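You operate a simulated robot arm through the tools that you are given. There is no shell and no other tool.

You are at the controls of a simulated robot arm. One attempt, no reset.

TASK
Check the grey gauge against the tester: green tray if they agree, yellow tray if not.
Fine: gauge on the white post, white port knob open, vent shut, pump to about 60 kPa; vent before lifting it off; leave port and vent open.

It is judged by the outcome, as a careful person would: the job done as asked, and still so three seconds after it is handed in. It fails if anything else is knocked over, pushed out of place, dropped, spilled or broken.

THE ROBOT
A 7-joint arm with a two-finger parallel gripper, fixed in place. Base frame: the origin is at the foot of the arm, x ahead of it, y to its left, z up; the work surface is at about z = 86. Readings come in cm, degrees, newtons and seconds.
With the tool pointing down near the work surface it reaches from about 10 to 64 cm from the base axis. Its first joint turns from -66.0 to 66.0 degrees. Payload 1.57 kg.
Tool frame: the origin (TCP) lies between the finger pads and is the grasp point; the fingertips stand 3 cm ahead of it; z points along the fingers, y is the line along which they close. The gripper opens to 8 cm. The fingers are 1.7 cm wide and 1.2 cm thick; the gripper's body (4 by 8.2 cm) begins 8 cm behind the TCP.
Orientation is told as [roll, pitch, yaw] about the base's x, y, z axes, in that order, counted from this pose: with the fingers straight down and closing along the base's y, the tool's x points along the base's -x, its y along +y and its z along -z.

THE INTERFACE
- The arm moves only by the tool apply_moves. Its argument "moves" is a list that holds one entry, the list of rows, each a list of 7 numbers: the finger opening in cm, from 0 to 8, then the shift along the tool's x, y, z in cm, then the turn, a rotation vector about the tool's x, y, z in degrees. In form: [[[grip, tx, ty, tz, wx, wy, wz], ...]]. A call has 1 to 20 rows; each row is the pose to reach, as a shift and turn from the pose commanded when the call began, along the tool's axes at that moment. Rows are played at 5 a second. More than 5 cm and 8.6 degrees between two rows, or a gripper value outside its range, and nothing of the call is played. A pose out of reach is approached as far as the arm can. The call stops where the force on the tool passes 40 N (or 10 N more than at its start, if that is more) or the arm is blocked; 0.2 s more then pass. The fingers move at their own pace (about 7.2 cm/s each) and stop on an object; they squeeze with about 23 N. The grip force told is the motor's: it shows also when the fingers shut on nothing. Time passes only in rows, and 0.2 s behind the last, so rows that repeat a pose let the fingers close. The reply holds the time, the measured pose of the TCP, the force on the tool along the base axes, the opening and the grip force, in the units named above and with some noise, with the torque about the TCP (base axes, N m) and any sound that the robot's microphone picked up, and new pictures: "views" is both (left out), scene, wrist or none.
- Cameras (640 x 400 px; columns grow to the right, rows downward): "scene" is fixed at [6.4, 45.91, 140.18]; the picture's right is [-0.55, -0.84, 0.00], its down [-0.65, 0.43, -0.63] and it looks along [0.53, -0.34, -0.78] (base axes); focal length 302 px, centre (320, 200). "wrist" rides on the gripper at [7.2, -0.7, -12.2] in the tool frame; the picture's right is [0.09, 1.00, 0.00], its down [-0.84, 0.08, -0.54] and it looks along [-0.54, 0.05, 0.84] (tool axes); focal length 238 px, centre (320, 200). There is no depth. A picture from a camera that has moved, and an enlarged one, comes with that camera's place and axes in the base frame and with its lens.
- zoom(camera, box): a new picture of the part [left, top, right, bottom] of that camera's present view, enlarged. No time passes.
- close_job(): hands the job in; it is judged then, once.

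Places have to be worked out from the pictures, the camera data and where the tool is seen. Open the gripper and draw the arm clear of the work before you hand the job in, unless the task says otherwise.

The tools are called after ">>>" by a JSON object that holds its "fn" and its "kwargs". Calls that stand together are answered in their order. apply_moves: Moves the arm, as the interface text tells. Its arguments: {"type":"object","properties":{"moves":{"type":"array","items":{"type":"array","items":{"type":"array","items":{"type":"number"}}}},"views":{"type":"string","enum":["both","scene","wrist","none"]}},"required":["moves"]} The other tools are called the same way: zoom (camera, box) takes an enlarged picture of a part of a camera's view; close_job () hands the job in.

At the start:

```text
time_s: 0.0
position: [31.31, 21.45, 114.22]
orientation: [-0.1, 0.0, 0.0]
contact_force: [-0.3, 0.0, 0.3]
wrist_torque: [-0.02, -0.02, 0.01]
gripper_width: 7.98
gripper_force: 0.1
```

scene: 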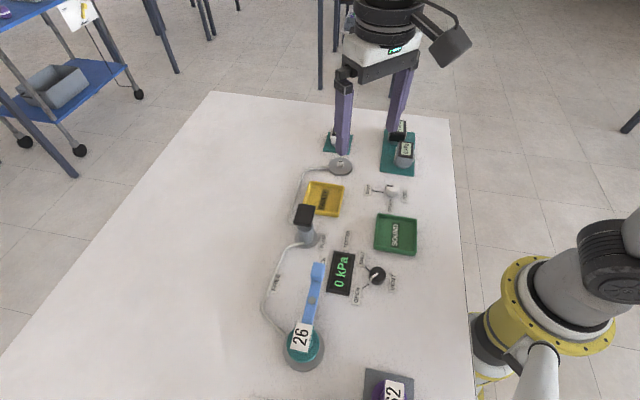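
wrist: 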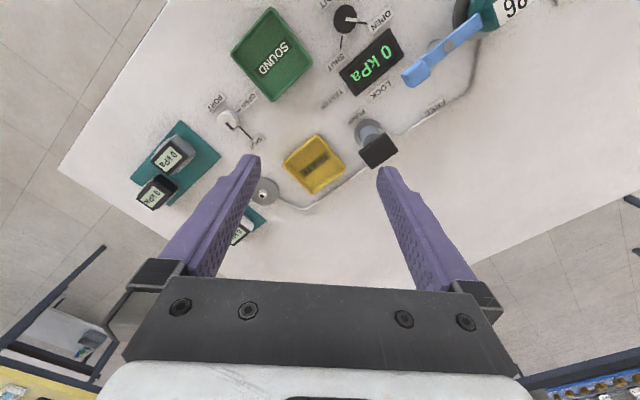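

I'll look more closely at the bench before moving; the pictures show trays, knobs, a pump/lever, a display, and several gauges.

>>> {"fn": "zoom", "kwargs": {"camera": "scene", "box": [240, 120, 440, 245]}}

>>> {"fn": "zoom", "kwargs": {"camera": "scene", "box": [240, 230, 440, 400]}}

>>> {"fn": "zoom", "kwargs": {"camera": "wrist", "box": [120, 60, 320, 260]}}

>>> {"fn": "zoom", "kwargs": {"camera": "wrist", "box": [300, 0, 540, 180]}}

```text
3.20 times, centred on (340, 182) of scene
camera zoom: at [6.4, 45.91, 140.18], right [-0.55, -0.84, 0.0], down [-0.65, 0.43, -0.63], along [0.53, -0.34, -0.78], focal length 968 px, centre (256, 256)
```

zoom: 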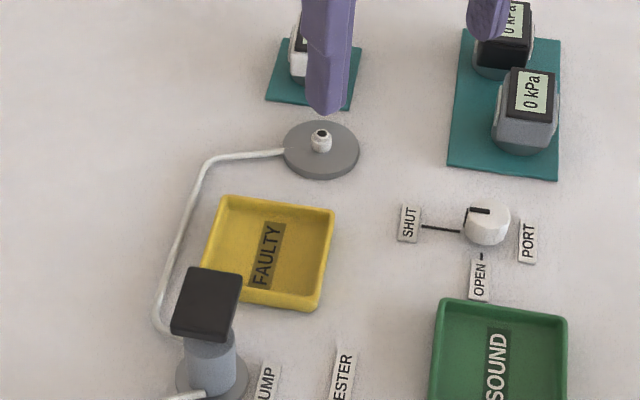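

```text
2.35 times, centred on (340, 315) of scene
camera zoom: at [6.4, 45.91, 140.18], right [-0.55, -0.84, 0.0], down [-0.65, 0.43, -0.63], along [0.53, -0.34, -0.78], focal length 712 px, centre (273, -71)
```

zoom: 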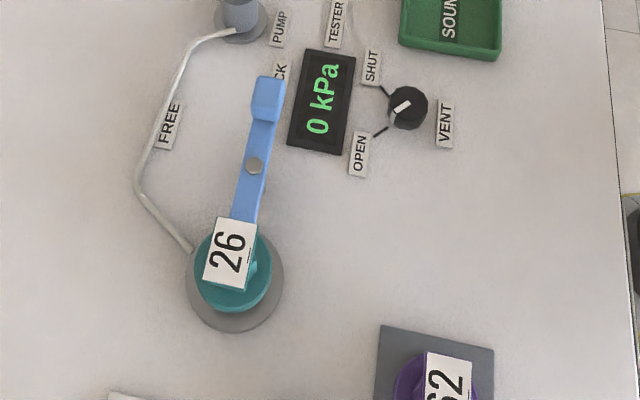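

```text
2.00 times, centred on (220, 160) of wrist
camera zoom: at [24.03, 20.77, 126.42], right [-0.09, 1.0, 0.0], down [0.84, 0.08, 0.54], along [0.54, 0.05, -0.84], focal length 477 px, centre (520, 280)
```

zoom: 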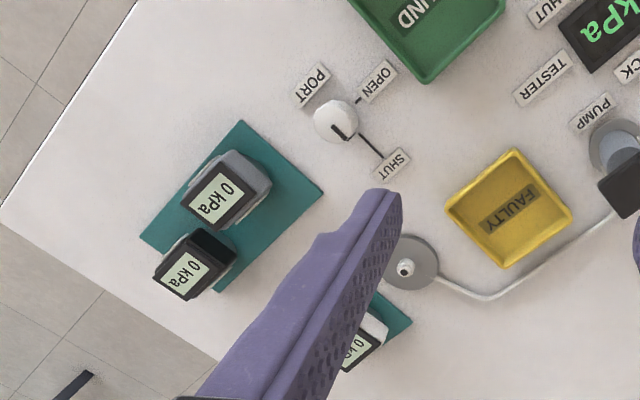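

```text
2.22 times, centred on (420, 90) of wrist
camera zoom: at [24.03, 20.77, 126.42], right [-0.09, 1.0, 0.0], down [0.84, 0.08, 0.54], along [0.54, 0.05, -0.84], focal length 530 px, centre (98, 444)
```

zoom: 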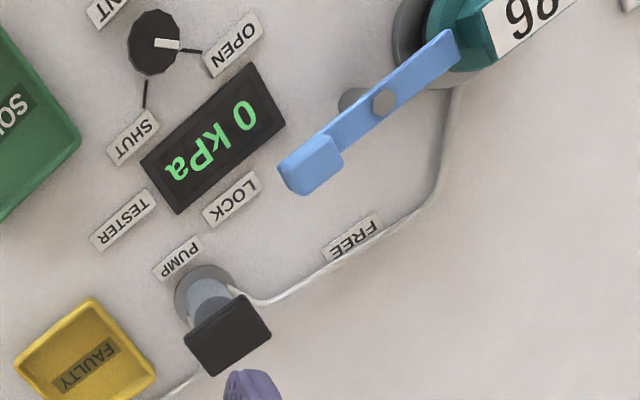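

The grey gauge sits on the right-hand teal mat (about x 41, y -1), with the white post at about (48, 13). The port knob at about (35, 8) points to SHUT, and the vent knob at about (21, 24) points to OPEN. I'll move the wrist camera closer to the gauges, staying high.

>>> {"fn": "apply_moves", "kwargs": {"moves": [[[8, 0.3, -4.5, 1.4, 0, 0, 0], [8, 0.6, -9, 2.8, 0, 0, 0], [8, 0.9, -13.5, 4.2, 0, 0, 0], [8, 1.2, -18, 5.6, 0, 0, 0], [8, 1.3, -21.4, 7, 0, 0, 0], [8, 1.3, -21.4, 7, 0, 0, 0]]]}}

```text
time_s: 1.4
position: [29.92, 0.06, 107.28]
orientation: [0.0, 0.0, 0.1]
contact_force: [0.2, 1.1, -0.2]
wrist_torque: [-0.01, 0.02, 0.01]
gripper_width: 8.0
gripper_force: 0.2
camera wrist: at [22.78, -0.52, 119.44], right [-0.09, 1.0, 0.0], down [0.84, 0.08, 0.54], along [0.54, 0.05, -0.84], focal length 238 px, centre (320, 200)
```

scene: 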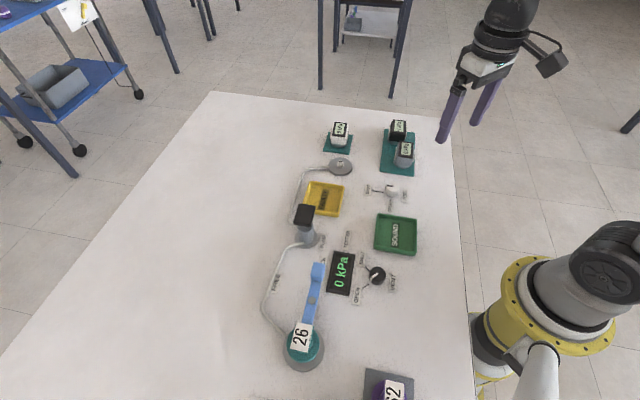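
wrist: 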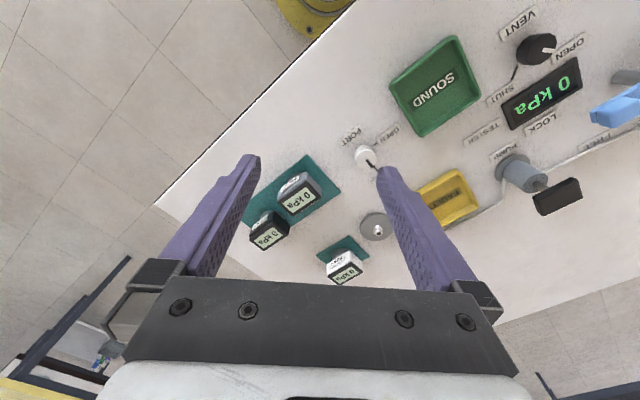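

Zooming to see the gauges and knob shapes in detail.

>>> {"fn": "zoom", "kwargs": {"camera": "wrist", "box": [230, 130, 410, 290]}}

>>> {"fn": "zoom", "kwargs": {"camera": "wrist", "box": [440, 0, 640, 220]}}

>>> {"fn": "zoom", "kwargs": {"camera": "scene", "box": [310, 110, 430, 200]}}

>>> {"fn": "zoom", "kwargs": {"camera": "scene", "box": [255, 190, 425, 310]}}

```text
2.50 times, centred on (320, 210) of wrist
camera zoom: at [22.78, -0.52, 119.44], right [-0.09, 1.0, 0.0], down [0.84, 0.08, 0.54], along [0.54, 0.05, -0.84], focal length 596 px, centre (320, 175)
```

zoom: 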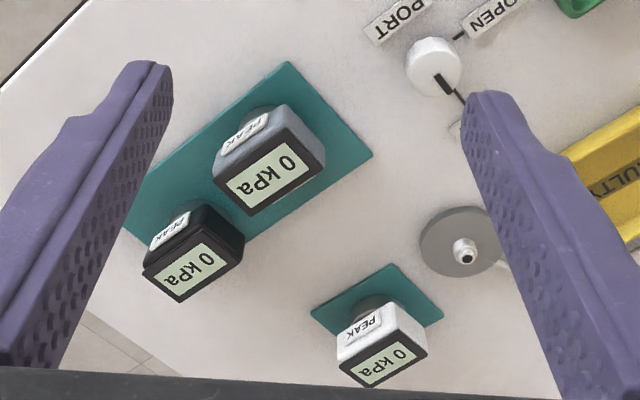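

```text
1.82 times, centred on (540, 110) of wrist
camera zoom: at [22.78, -0.52, 119.44], right [-0.09, 1.0, 0.0], down [0.84, 0.08, 0.54], along [0.54, 0.05, -0.84], focal length 433 px, centre (-80, 364)
```

zoom: 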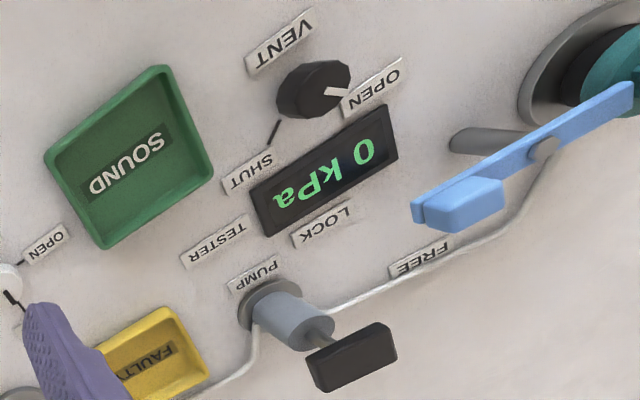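

```text
4.44 times, centred on (370, 155) of scene
camera zoom: at [6.4, 45.91, 140.18], right [-0.55, -0.84, 0.0], down [-0.65, 0.43, -0.63], along [0.53, -0.34, -0.78], focal length 1344 px, centre (98, 400)
```

zoom: 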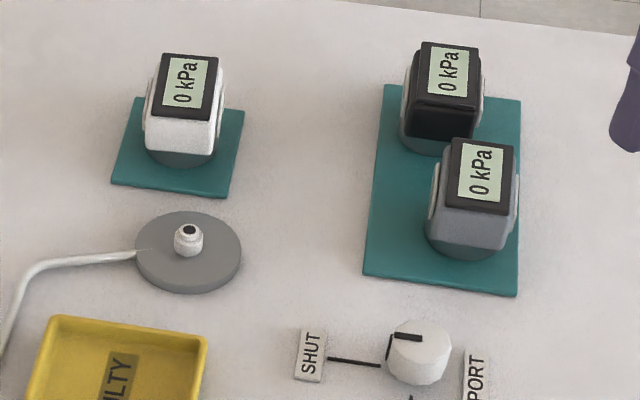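

```text
3.33 times, centred on (340, 250) of scene
camera zoom: at [6.4, 45.91, 140.18], right [-0.55, -0.84, 0.0], down [-0.65, 0.43, -0.63], along [0.53, -0.34, -0.78], focal length 1008 px, centre (253, 33)
```

zoom: 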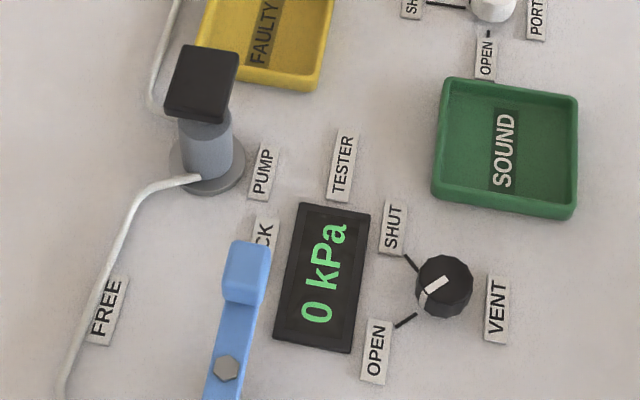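

The gauges are boxes with PEAK marks (maybe buttons) on two sides, so I want a closer look before choosing which faces to grip. I'll move in from behind-right with the gripper yawed to about 59°, staying well above everything.

>>> {"fn": "apply_moves", "kwargs": {"moves": [[[8, -0.85, -0.9, 0.9, 0, 0, -7.4], [8, -1.7, -1.8, 1.8, 0, 0, -14.8], [8, -2.55, -2.7, 2.7, 0, 0, -22.1], [8, -3.4, -3.6, 3.6, 0, 0, -29.5], [8, -4.25, -4.5, 4.5, 0, 0, -36.9], [8, -5.1, -5.4, 5.4, 0, 0, -44.3], [8, -5.95, -6.3, 6.3, 0, 0, -51.6], [8, -6.8, -7.25, 7.2, 0, 0, -59], [8, -6.8, -7.25, 7.2, 0, 0, -59]]]}}

```text
time_s: 3.4
position: [36.63, -7.27, 100.07]
orientation: [-0.1, 0.0, 59.1]
contact_force: [0.5, 0.1, 1.1]
wrist_torque: [0.0, -0.01, 0.0]
gripper_width: 7.99
gripper_force: 0.1
camera wrist: at [33.58, -13.74, 112.24], right [-0.9, 0.43, 0.0], down [0.36, 0.76, 0.54], along [0.23, 0.49, -0.84], focal length 238 px, centre (320, 200)
```

scene: 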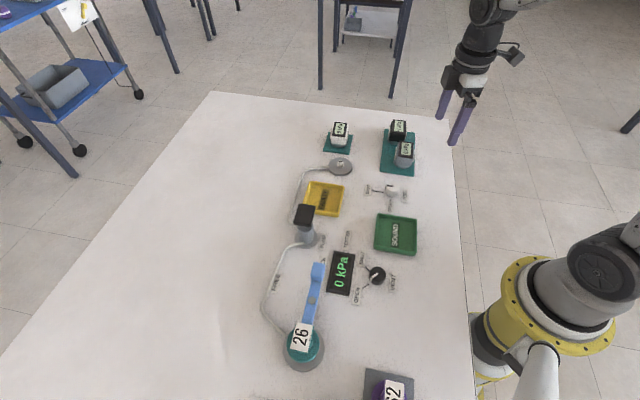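
wrist: 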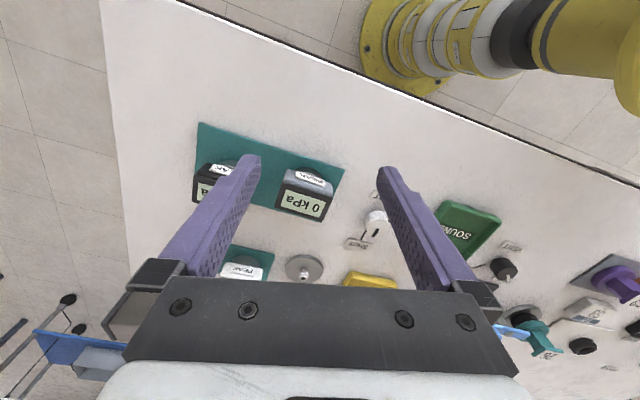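

>>> {"fn": "zoom", "kwargs": {"camera": "wrist", "box": [180, 120, 380, 245]}}

>>> {"fn": "zoom", "kwargs": {"camera": "wrist", "box": [270, 160, 345, 225]}}

>>> {"fn": "zoom", "kwargs": {"camera": "wrist", "box": [480, 230, 640, 370]}}

```text
3.20 times, centred on (280, 182) of wrist
camera zoom: at [33.58, -13.74, 112.24], right [-0.9, 0.43, 0.0], down [0.36, 0.76, 0.54], along [0.23, 0.49, -0.84], focal length 763 px, centre (448, 256)
```

zoom: 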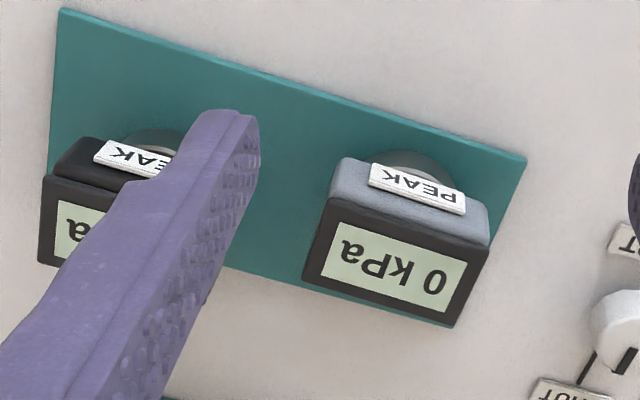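

```text
6.15 times, centred on (308, 192) of wrist
camera zoom: at [33.58, -13.74, 112.24], right [-0.9, 0.43, 0.0], down [0.36, 0.76, 0.54], along [0.23, 0.49, -0.84], focal length 1467 px, centre (397, 246)
```

zoom: 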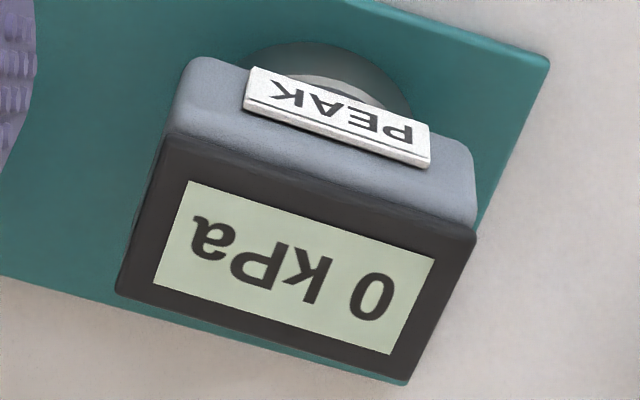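

```text
2.86 times, centred on (560, 300) of wrist
camera zoom: at [33.58, -13.74, 112.24], right [-0.9, 0.43, 0.0], down [0.36, 0.76, 0.54], along [0.23, 0.49, -0.84], focal length 681 px, centre (-366, -86)
```

zoom: 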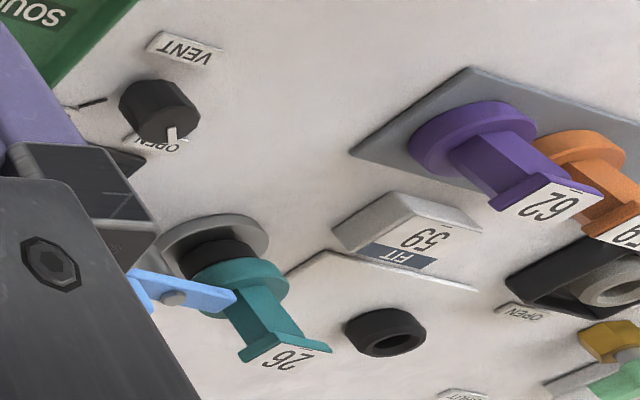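

PEAK is a raised key on the long faces, so I'll grip the short end faces instead: the closing line is about 134°, which is yaw about 44°. I'll move above the grey gauge, estimated centre (41.4, -2) with its top at about z 91, and check alignment.

>>> {"fn": "apply_moves", "kwargs": {"moves": [[[7, -3.4, -0.6, 1, 0, 0, 7.3], [7, -6.87, -1.24, 2, 0, 0, 14.5], [7, -6.87, -1.24, 2, 0, 0, 14.5]]], "views": "wrist"}}

```text
time_s: 4.2
position: [41.38, -2.02, 97.93]
orientation: [0.0, 0.0, 44.4]
contact_force: [0.0, -1.0, -0.4]
wrist_torque: [0.01, 0.0, -0.01]
gripper_width: 7.0
gripper_force: 0.0
camera wrist: at [36.63, -7.47, 110.24], right [-0.76, 0.65, 0.0], down [0.54, 0.64, 0.54], along [0.35, 0.41, -0.84], focal length 238 px, centre (320, 200)
```

wrist: 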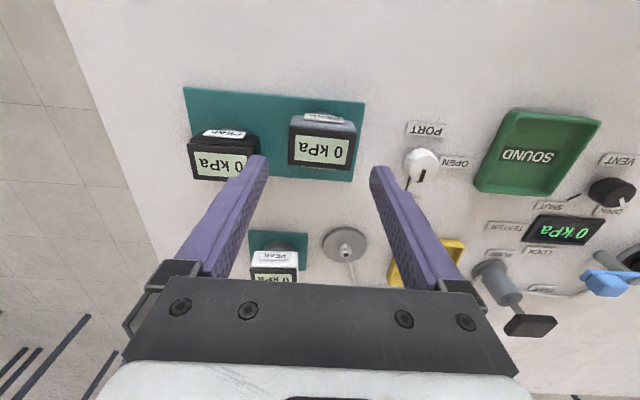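

>>> {"fn": "zoom", "kwargs": {"camera": "wrist", "box": [180, 80, 400, 210]}}

>>> {"fn": "zoom", "kwargs": {"camera": "wrist", "box": [280, 100, 370, 180]}}

>>> {"fn": "zoom", "kwargs": {"camera": "wrist", "box": [290, 210, 400, 280]}}

```text
2.91 times, centred on (290, 145) of wrist
camera zoom: at [36.63, -7.47, 110.24], right [-0.76, 0.65, 0.0], down [0.54, 0.64, 0.54], along [0.35, 0.41, -0.84], focal length 693 px, centre (407, 360)
```

zoom: 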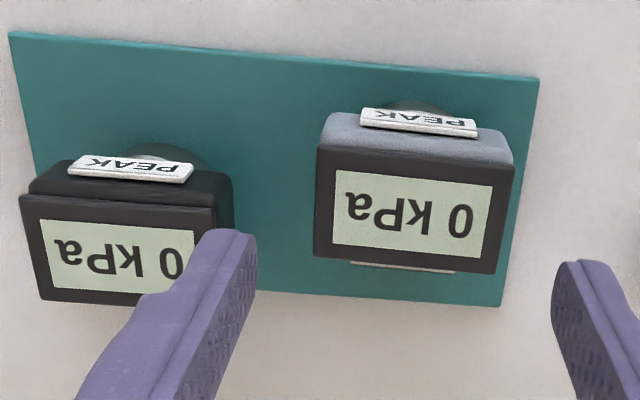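

```text
5.00 times, centred on (325, 140) of wrist
camera zoom: at [36.63, -7.47, 110.24], right [-0.76, 0.65, 0.0], down [0.54, 0.64, 0.54], along [0.35, 0.41, -0.84], focal length 1192 px, centre (295, 500)
```

zoom: 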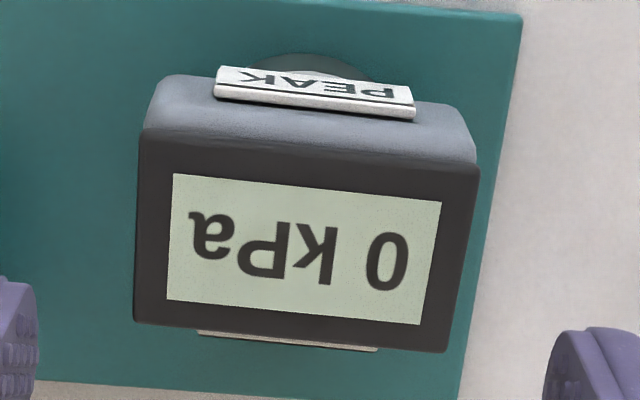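

```text
5.71 times, centred on (345, 245) of wrist
camera zoom: at [36.63, -7.47, 110.24], right [-0.76, 0.65, 0.0], down [0.54, 0.64, 0.54], along [0.35, 0.41, -0.84], focal length 1362 px, centre (177, -57)
```

zoom: 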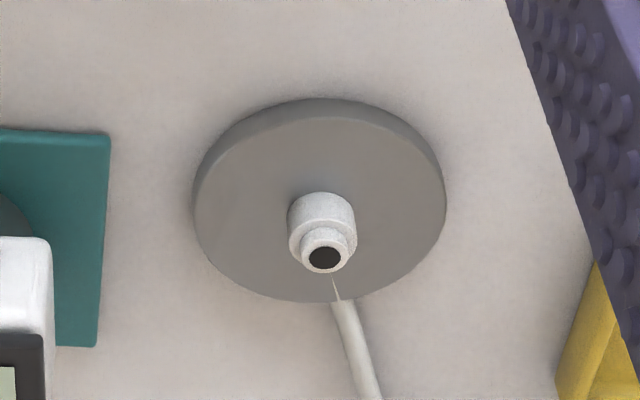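

The grey gauge centre sits right on the tool axis: its top centre is at pixel (321, 150) against an expected (321, 149). The black gauge's near edge is about 5.5 cm away, so fingers open 6.8 cm should clear it. I'll descend most of the way and check.

>>> {"fn": "apply_moves", "kwargs": {"moves": [[[6.8, -0.08, 0.16, 1.5, 0, 0, 0.9], [6.8, -0.08, 0.16, 3, 0, 0, 0.9], [6.8, -0.08, 0.16, 4.5, 0, 0, 0.9], [6.8, -0.08, 0.16, 5, 0, 0, 0.9]]]}}

```text
time_s: 5.2
position: [41.34, -1.87, 93.03]
orientation: [0.0, 0.0, 43.6]
contact_force: [-1.4, -0.8, -0.7]
wrist_torque: [-0.02, 0.0, 0.01]
gripper_width: 6.77
gripper_force: 0.0
camera wrist: at [36.49, -7.26, 105.26], right [-0.75, 0.66, 0.0], down [0.55, 0.63, 0.54], along [0.36, 0.41, -0.84], focal length 238 px, centre (320, 200)
```

scene: 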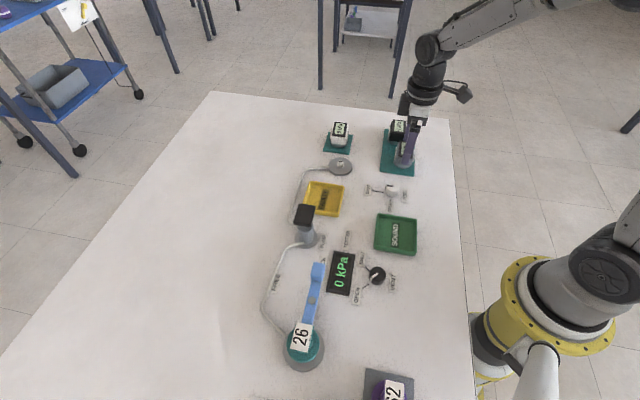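
wrist: 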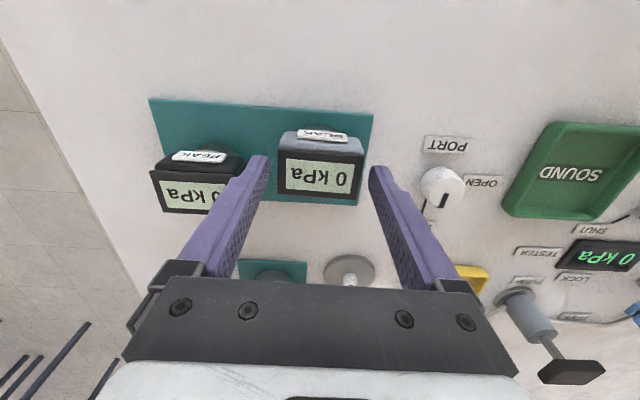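

The gauge sits between the fingers with room on both sides, and nothing is touching. I'll lower to z about 90 and close on the short faces.

>>> {"fn": "apply_moves", "kwargs": {"moves": [[[6.8, 0, 0, 1, 0, 0, 0], [6.8, 0, 0, 2, 0, 0, 0], [6.8, 0, 0, 3, 0, 0, 0], [6.8, 0, 0, 3, 0, 0, 0]]]}}

```text
time_s: 6.2
position: [41.19, -1.92, 89.97]
orientation: [0.0, -0.1, 43.6]
contact_force: [-0.2, -0.1, 0.1]
wrist_torque: [-0.01, 0.0, 0.02]
gripper_width: 6.78
gripper_force: 0.1
camera wrist: at [36.48, -7.21, 102.21], right [-0.75, 0.66, 0.0], down [0.55, 0.63, 0.54], along [0.36, 0.41, -0.84], focal length 238 px, centre (320, 200)
```

scene: 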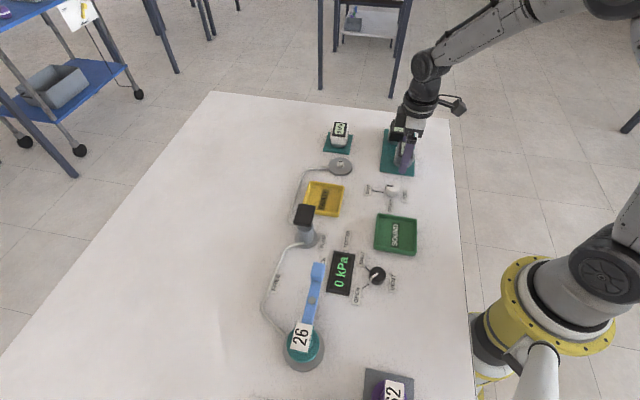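
wrist: 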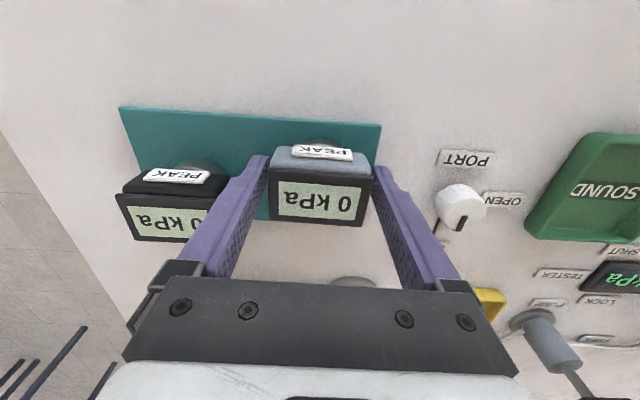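

The fingers straddle the gauge cleanly with no contact force, so I'll close the gripper in place.

>>> {"fn": "apply_moves", "kwargs": {"moves": [[[5.5, 0, 0, 0, 0, 0, 0], [4.5, 0, 0, 0, 0, 0, 0], [4.5, 0, 0, 0, 0, 0, 0]]], "views": "wrist"}}

>>> {"fn": "zoom", "kwargs": {"camera": "wrist", "box": [240, 120, 400, 240]}}

```text
time_s: 7.0
position: [41.29, -1.72, 90.05]
orientation: [0.0, 0.0, 43.6]
contact_force: [0.0, -0.4, -0.7]
wrist_torque: [0.0, -0.03, 0.04]
gripper_width: 5.58
gripper_force: 23.2
camera wrist: at [36.49, -7.21, 102.23], right [-0.75, 0.66, 0.0], down [0.55, 0.63, 0.54], along [0.36, 0.41, -0.84], focal length 238 px, centre (320, 200)
```

wrist: 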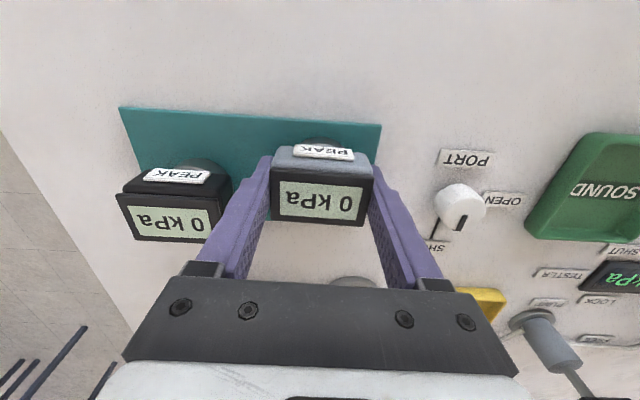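

```text
3.33 times, centred on (320, 180) of wrist
camera zoom: at [36.49, -7.21, 102.23], right [-0.75, 0.66, 0.0], down [0.55, 0.63, 0.54], along [0.36, 0.41, -0.84], focal length 794 px, centre (320, 267)
```

zoom: 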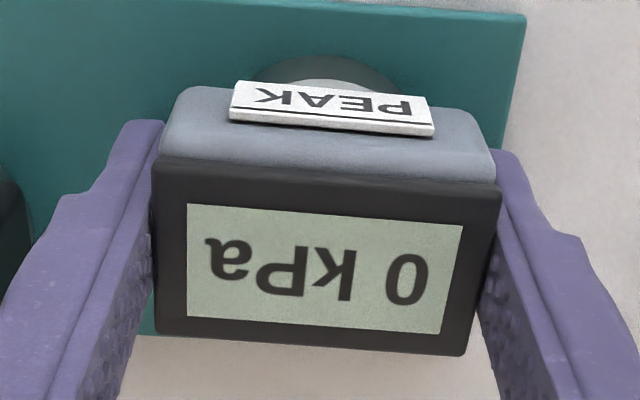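

The gauge is gripped at 5.58 cm width with 23 N. I'll lift it straight up 7 cm and check that it came along.

>>> {"fn": "apply_moves", "kwargs": {"moves": [[[4.5, 0, 0, -0.7, 0, 0, 0], [4.5, 0, 0, -1.5, 0, 0, 0], [4.5, 0, 0, -3, 0, 0, 0], [4.5, 0, 0, -5, 0, 0, 0], [4.5, 0, 0, -7, 0, 0, 0], [4.5, 0, 0, -8, 0, 0, 0], [4.5, 0, 0, -8, 0, 0, 0]]]}}

```text
time_s: 8.6
position: [41.33, -1.6, 97.86]
orientation: [0.0, 0.0, 43.6]
contact_force: [0.4, -0.1, -1.5]
wrist_torque: [-0.01, 0.01, -0.01]
gripper_width: 5.58
gripper_force: 23.2
camera wrist: at [36.52, -7.09, 110.16], right [-0.75, 0.66, 0.0], down [0.55, 0.63, 0.54], along [0.36, 0.41, -0.84], focal length 238 px, centre (320, 200)
```

scene: 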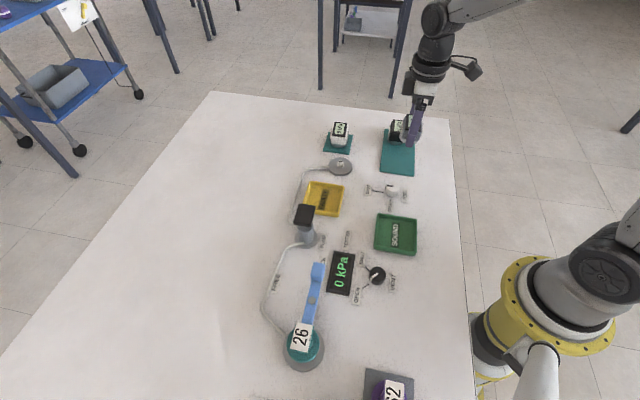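
wrist: 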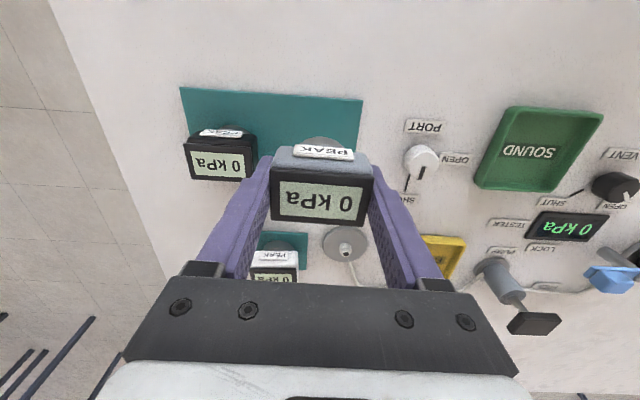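

The gauge is held. I'll carry it at this height to about 4 cm past the white post, so the wrist camera can see the post clear of the gauge and I can measure it precisely.

>>> {"fn": "apply_moves", "kwargs": {"moves": [[[4.5, -3, 0.75, 0, 0, 0, 0], [4.5, -6.1, 1.53, 0, 0, 0, 0], [4.5, -9.2, 2.3, 0, 0, 0, 0], [4.5, -12.3, 3.07, 0, 0, 0, 0], [4.5, -15.3, 3.83, 0, 0, 0, 0], [4.5, -18.3, 4.58, 0, 0, 0, 0], [4.5, -18.3, 4.58, 0, 0, 0, 0], [4.5, -18.3, 4.58, 0, 0, 0, 0]]]}}

>>> {"fn": "zoom", "kwargs": {"camera": "wrist", "box": [260, 40, 380, 140]}}

```text
time_s: 10.4
position: [51.34, 14.17, 97.92]
orientation: [0.0, 0.0, 43.7]
contact_force: [-0.5, 0.0, -0.7]
wrist_torque: [0.01, -0.02, 0.0]
gripper_width: 5.56
gripper_force: 23.2
camera wrist: at [46.58, 8.78, 110.1], right [-0.75, 0.66, 0.0], down [0.55, 0.63, 0.54], along [0.36, 0.41, -0.84], focal length 238 px, centre (320, 200)
```

scene: 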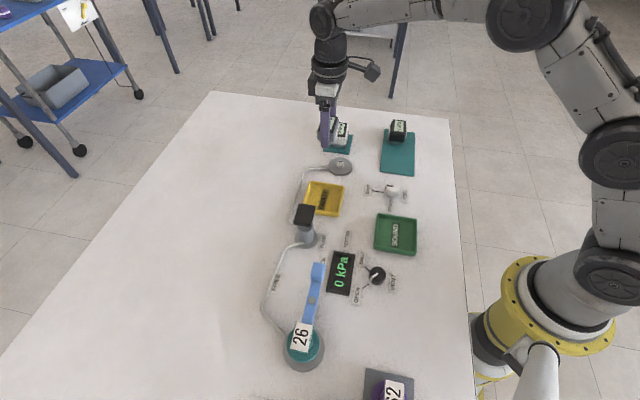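
wrist: 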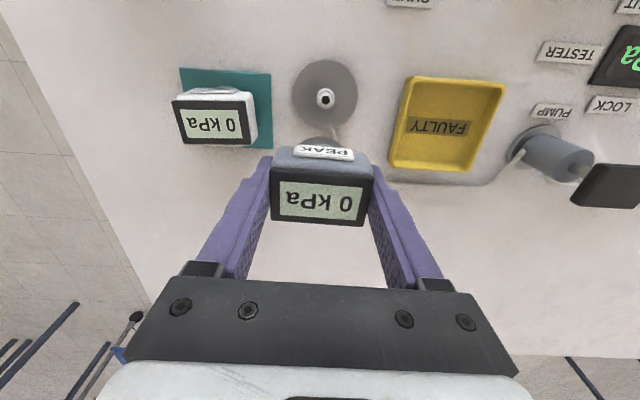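

```text
4.00 times, centred on (320, 90) of wrist
camera zoom: at [46.58, 8.78, 110.1], right [-0.75, 0.66, 0.0], down [0.55, 0.63, 0.54], along [0.36, 0.41, -0.84], focal length 953 px, centre (320, 640)
```

zoom: 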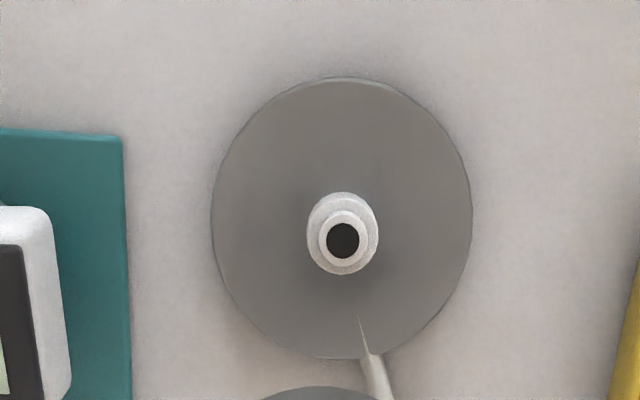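

The post tip is at about (+3.5, +0.1) in the tool frame, roughly (48.7, 11.85) in base coordinates. I'll check where the gauge's round base sits relative to the tool axis, and compare with the free-standing black gauge.

>>> {"fn": "zoom", "kwargs": {"camera": "wrist", "box": [255, 120, 385, 230]}}

>>> {"fn": "zoom", "kwargs": {"camera": "scene", "box": [375, 105, 425, 150]}}

>>> {"fn": "zoom", "kwargs": {"camera": "scene", "box": [305, 85, 365, 180]}}

>>> {"fn": "zoom", "kwargs": {"camera": "wrist", "box": [160, 60, 280, 160]}}

```text
3.64 times, centred on (320, 175) of wrist
camera zoom: at [46.58, 8.78, 110.1], right [-0.75, 0.66, 0.0], down [0.55, 0.63, 0.54], along [0.36, 0.41, -0.84], focal length 867 px, centre (320, 291)
```

zoom: 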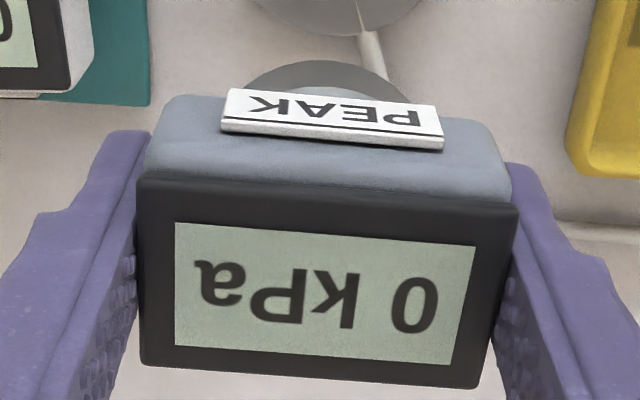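

```text
8.89 times, centred on (400, 128) of scene
camera zoom: at [6.4, 45.91, 140.18], right [-0.55, -0.84, 0.0], down [-0.65, 0.43, -0.63], along [0.53, -0.34, -0.78], focal length 2688 px, centre (-391, 844)
```

zoom: 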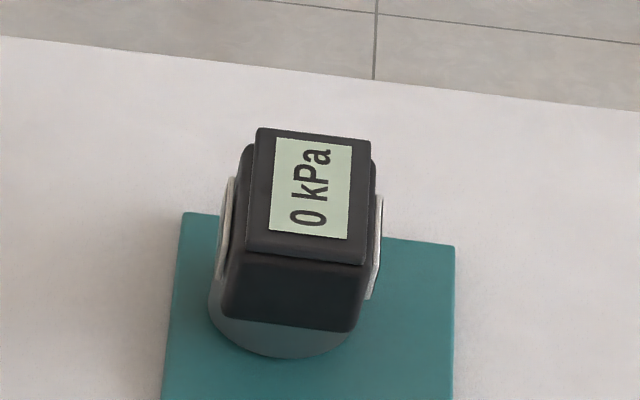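

```text
4.21 times, centred on (335, 132) of scene
camera zoom: at [6.4, 45.91, 140.18], right [-0.55, -0.84, 0.0], down [-0.65, 0.43, -0.63], along [0.53, -0.34, -0.78], focal length 1273 px, centre (257, 484)
```

zoom: 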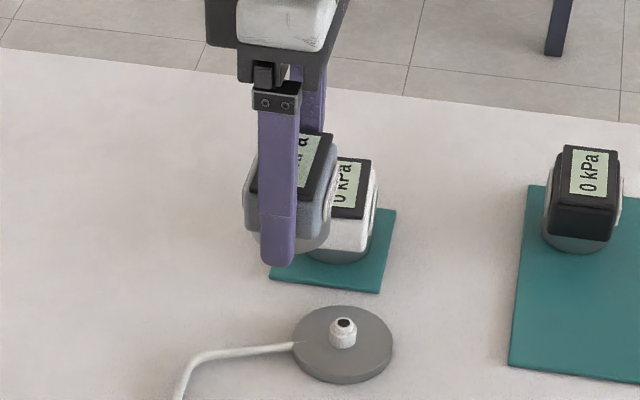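

```text
4.00 times, centred on (220, 110) of wrist
camera zoom: at [46.58, 8.78, 110.1], right [-0.75, 0.66, 0.0], down [0.55, 0.63, 0.54], along [0.36, 0.41, -0.84], focal length 953 px, centre (720, 560)
```

zoom: 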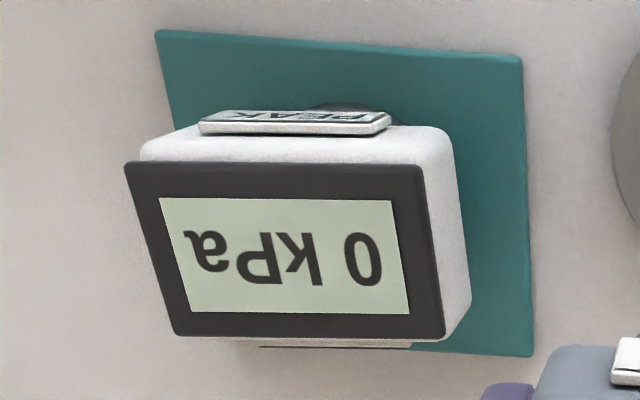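

The gauge's round base is centred on the tool axis within about 1 mm. I'll move back over the post (tool x +3.5, y +0.17), then lower to just above its tip at TCP z about 93.

>>> {"fn": "apply_moves", "kwargs": {"moves": [[[4.5, 1.75, 0.08, 0, 0, 0, 0], [4.5, 3.5, 0.17, 0, 0, 0, 0], [4.5, 3.5, 0.17, 1.5, 0, 0, 0], [4.5, 3.5, 0.17, 3.2, 0, 0, 0], [4.5, 3.5, 0.17, 4.7, 0, 0, 0], [4.5, 3.5, 0.17, 4.7, 0, 0, 0], [4.5, 3.5, 0.17, 4.7, 0, 0, 0]]]}}

>>> {"fn": "zoom", "kwargs": {"camera": "scene", "box": [305, 100, 375, 190]}}

>>> {"fn": "zoom", "kwargs": {"camera": "wrist", "box": [240, 90, 400, 230]}}

```text
time_s: 12.0
position: [48.73, 11.65, 93.28]
orientation: [0.1, 0.0, 43.6]
contact_force: [0.1, -0.9, -1.0]
wrist_torque: [0.03, 0.01, 0.02]
gripper_width: 5.57
gripper_force: 23.3
camera wrist: at [43.97, 6.33, 105.5], right [-0.75, 0.66, 0.0], down [0.55, 0.63, 0.54], along [0.36, 0.41, -0.84], focal length 238 px, centre (320, 200)
```

scene: 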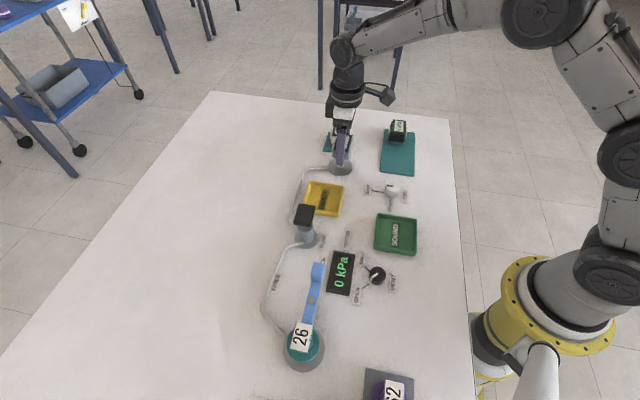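
wrist: 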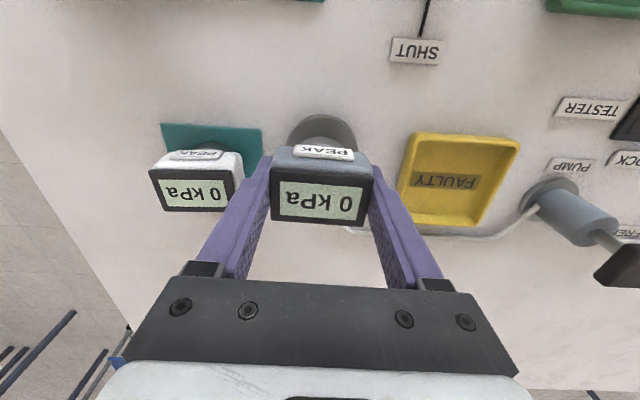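

```text
4.44 times, centred on (340, 145) of scene
camera zoom: at [6.4, 45.91, 140.18], right [-0.55, -0.84, 0.0], down [-0.65, 0.43, -0.63], along [0.53, -0.34, -0.78], focal length 1344 px, centre (231, 444)
```

zoom: 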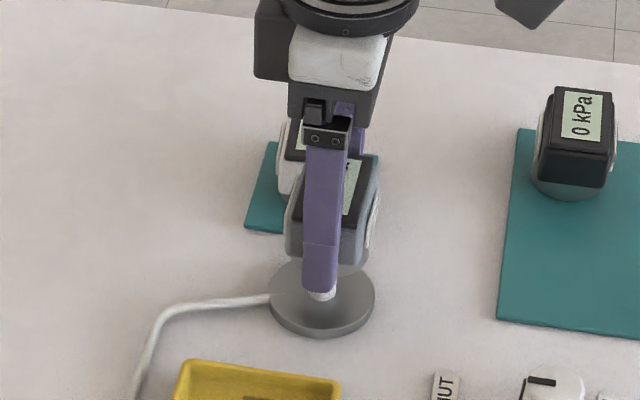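

```text
2.86 times, centred on (320, 160) of wrist
camera zoom: at [43.97, 6.33, 105.5], right [-0.75, 0.66, 0.0], down [0.55, 0.63, 0.54], along [0.36, 0.41, -0.84], focal length 681 px, centre (320, 314)
```

zoom: 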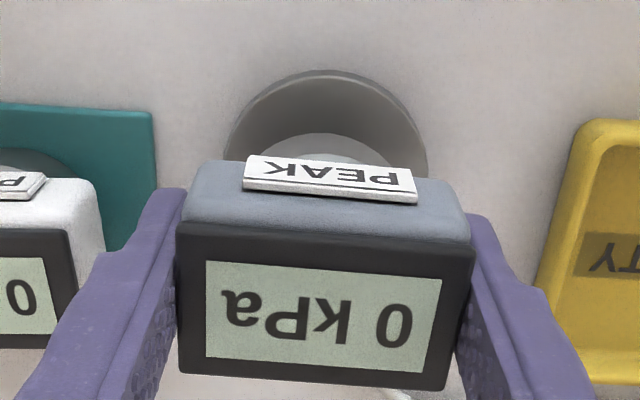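

The disc and gauge base look concentric from the wrist camera. I'll lower gently and watch the force.

>>> {"fn": "apply_moves", "kwargs": {"moves": [[[4.5, 0, 0, 0.3, 0, 0, 0], [4.5, 0, 0, 0.6, 0, 0, 0], [4.5, 0, 0, 0.9, 0, 0, 0], [4.5, 0, 0, 1.1, 0, 0, 0], [4.5, 0, 0, 1.1, 0, 0, 0]]], "views": "none"}}

```text
time_s: 13.2
position: [48.6, 11.82, 92.26]
orientation: [0.0, 0.0, 43.5]
contact_force: [0.4, -0.1, -0.4]
wrist_torque: [-0.01, -0.01, 0.0]
gripper_width: 5.61
gripper_force: 23.3
```

>>> {"fn": "apply_moves", "kwargs": {"moves": [[[4.5, 0, 0, 0.2, 0, 0, 0], [4.5, 0, 0, 0.4, 0, 0, 0], [4.5, 0, 0, 0.6, 0, 0, 0], [4.5, 0, 0, 0.6, 0, 0, 0]]], "views": "both"}}

>>> {"fn": "zoom", "kwargs": {"camera": "scene", "box": [305, 100, 375, 190]}}

>>> {"fn": "zoom", "kwargs": {"camera": "wrist", "box": [240, 90, 400, 230]}}

```text
time_s: 14.2
position: [48.77, 11.72, 91.77]
orientation: [0.0, -0.1, 43.5]
contact_force: [-0.2, 0.2, -1.1]
wrist_torque: [-0.03, -0.04, 0.0]
gripper_width: 5.57
gripper_force: 22.5
camera wrist: at [43.95, 6.41, 103.86], right [-0.75, 0.66, 0.0], down [0.55, 0.63, 0.54], along [0.36, 0.41, -0.84], focal length 238 px, centre (320, 200)
```

scene: 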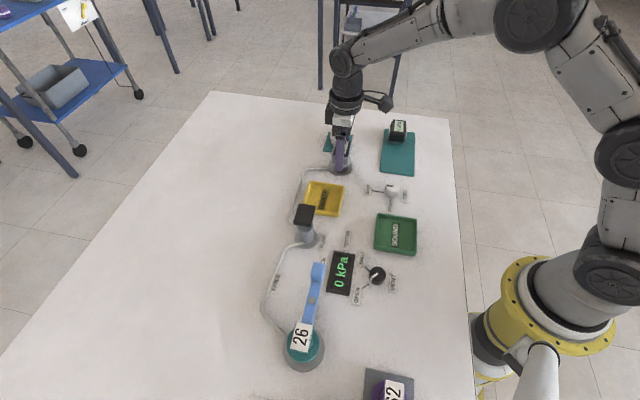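
wrist: 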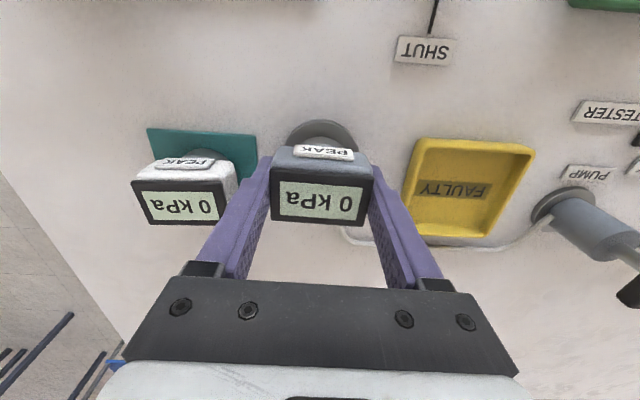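

```text
4.44 times, centred on (340, 145) of scene
camera zoom: at [6.4, 45.91, 140.18], right [-0.55, -0.84, 0.0], down [-0.65, 0.43, -0.63], along [0.53, -0.34, -0.78], focal length 1344 px, centre (231, 444)
```

zoom: 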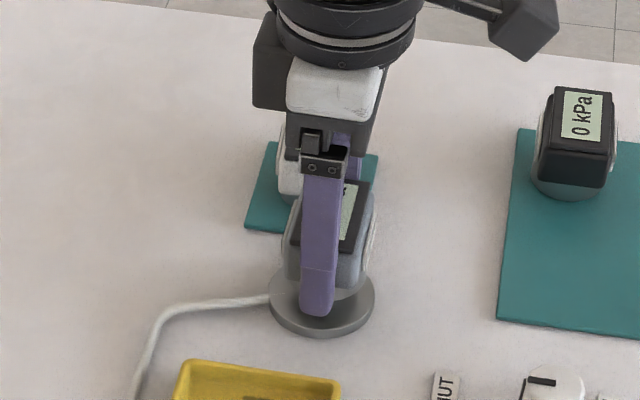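

```text
2.86 times, centred on (320, 160) of wrist
camera zoom: at [43.95, 6.41, 103.86], right [-0.75, 0.66, 0.0], down [0.55, 0.63, 0.54], along [0.36, 0.41, -0.84], focal length 681 px, centre (320, 314)
```

zoom: 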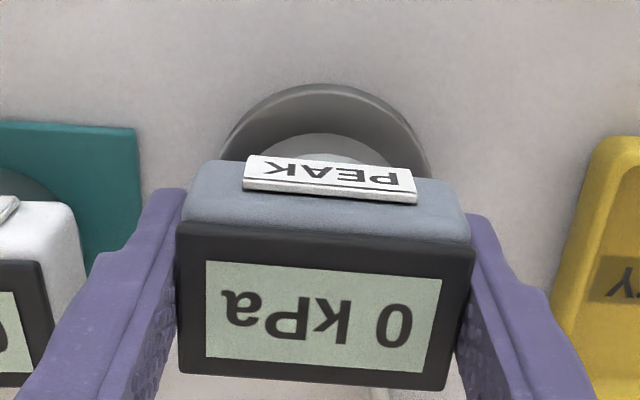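

There's no contact force at TCP z about 91.7, so the post tip should be entering the socket. I'll continue slowly.

>>> {"fn": "apply_moves", "kwargs": {"moves": [[[4.5, 0, 0, 0.2, 0, 0, 0], [4.5, 0, 0, 0.4, 0, 0, 0], [4.5, 0, 0, 0.6, 0, 0, 0], [4.5, 0, 0, 0.6, 0, 0, 0]]], "views": "none"}}

```text
time_s: 15.2
position: [48.77, 11.8, 90.88]
orientation: [0.0, 0.0, 43.6]
contact_force: [-0.3, 0.7, -1.1]
wrist_torque: [0.01, 0.0, 0.0]
gripper_width: 5.57
gripper_force: 23.7
```

>>> {"fn": "apply_moves", "kwargs": {"moves": [[[4.5, 0, 0, 0.15, 0, 0, 0], [4.5, 0, 0, 0.3, 0, 0, 0], [4.5, 0, 0, 0.3, 0, 0, 0]]], "views": "none"}}

```text
time_s: 16.0
position: [48.81, 11.93, 90.66]
orientation: [0.1, 0.0, 43.6]
contact_force: [1.0, 0.2, -1.4]
wrist_torque: [0.02, 0.01, 0.02]
gripper_width: 5.58
gripper_force: 22.9
```

>>> {"fn": "apply_moves", "kwargs": {"moves": [[[4.5, 0, 0, 0.1, 0, 0, 0], [4.5, 0, 0, 0.2, 0, 0, 0], [4.5, 0, 0, 0.2, 0, 0, 0]]], "views": "both"}}

>>> {"fn": "zoom", "kwargs": {"camera": "scene", "box": [305, 100, 375, 190]}}

>>> {"fn": "zoom", "kwargs": {"camera": "wrist", "box": [240, 90, 400, 230]}}

```text
time_s: 16.8
position: [48.75, 11.8, 90.52]
orientation: [0.0, 0.1, 43.6]
contact_force: [0.1, -1.1, -1.2]
wrist_torque: [0.0, 0.04, 0.01]
gripper_width: 5.57
gripper_force: 22.4
camera wrist: at [43.95, 6.38, 102.74], right [-0.75, 0.66, 0.0], down [0.55, 0.63, 0.54], along [0.36, 0.41, -0.84], focal length 238 px, centre (320, 200)
```

scene: 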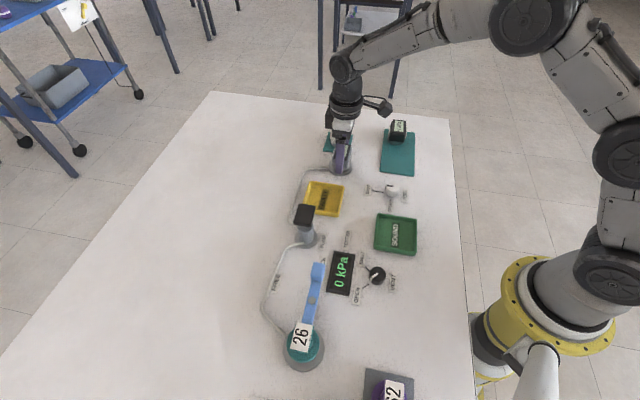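
wrist: 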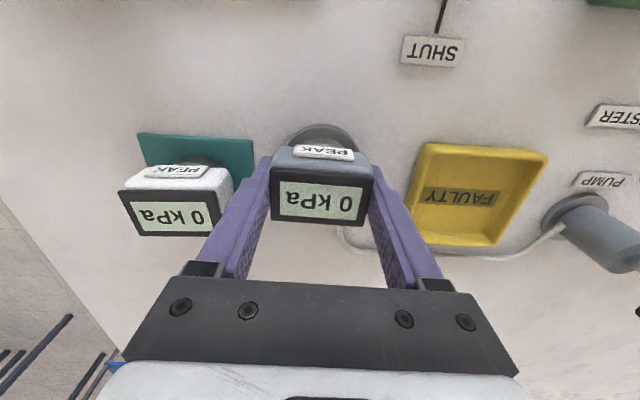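

```text
4.44 times, centred on (340, 145) of scene
camera zoom: at [6.4, 45.91, 140.18], right [-0.55, -0.84, 0.0], down [-0.65, 0.43, -0.63], along [0.53, -0.34, -0.78], focal length 1344 px, centre (231, 444)
```

zoom: 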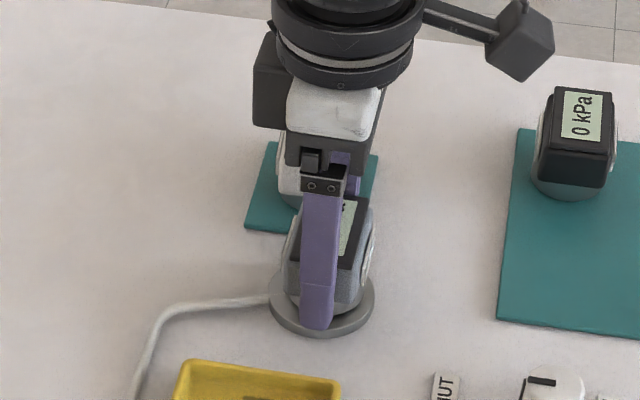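

```text
2.86 times, centred on (320, 160) of wrist
camera zoom: at [43.95, 6.38, 102.74], right [-0.75, 0.66, 0.0], down [0.55, 0.63, 0.54], along [0.36, 0.41, -0.84], focal length 681 px, centre (320, 314)
```

zoom: 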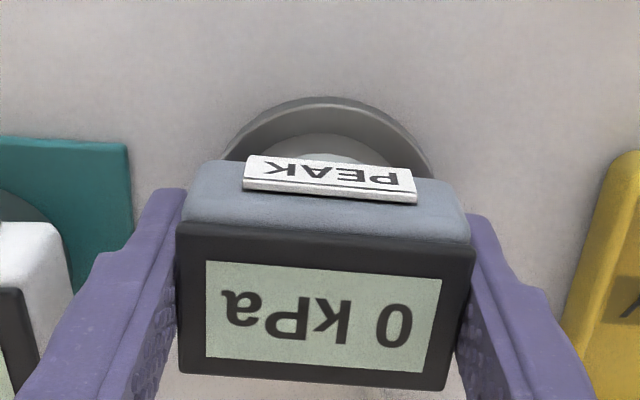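

>>> {"fn": "apply_moves", "kwargs": {"moves": [[[4.5, 0, 0, 0.1, 0, 0, 0], [4.5, 0, 0, 0.2, 0, 0, 0], [4.5, 0, 0, 0.2, 0, 0, 0]]], "views": "none"}}

```text
time_s: 17.6
position: [48.63, 11.81, 90.41]
orientation: [0.0, 0.0, 43.5]
contact_force: [0.1, -0.5, 2.4]
wrist_torque: [-0.01, 0.09, 0.02]
gripper_width: 5.58
gripper_force: 22.8
```

The force has just reversed to +2.4 N, so the gauge is starting to seat. I'll press 1–2 mm further to confirm it's down firmly.

>>> {"fn": "apply_moves", "kwargs": {"moves": [[[4.5, 0, 0, 0.1, 0, 0, 0], [4.5, 0, 0, 0.15, 0, 0, 0], [4.5, 0, 0, 0.15, 0, 0, 0]]], "views": "scene"}}

>>> {"fn": "zoom", "kwargs": {"camera": "scene", "box": [305, 100, 375, 190]}}

```text
time_s: 18.4
position: [48.69, 11.84, 90.34]
orientation: [-0.1, 0.0, 43.6]
contact_force: [-6.0, -3.4, 17.1]
wrist_torque: [-0.13, 0.25, 0.05]
gripper_width: 5.6
gripper_force: 23.2
```

scene: 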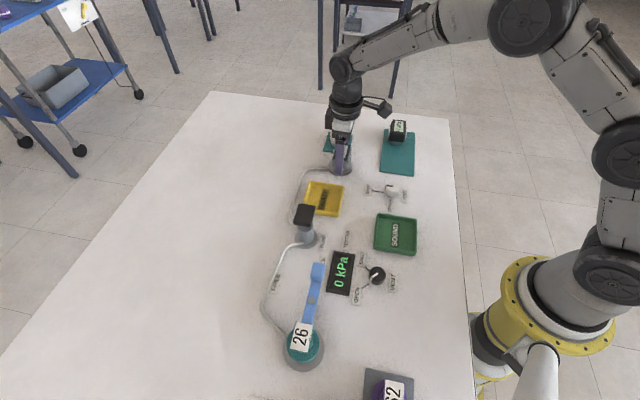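

```text
4.44 times, centred on (340, 145) of scene
camera zoom: at [6.36, 45.89, 140.18], right [-0.55, -0.84, 0.0], down [-0.65, 0.43, -0.63], along [0.53, -0.34, -0.78], focal length 1344 px, centre (231, 444)
```

zoom: 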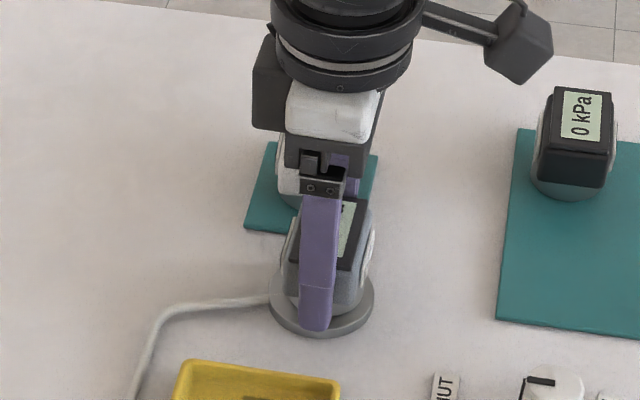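

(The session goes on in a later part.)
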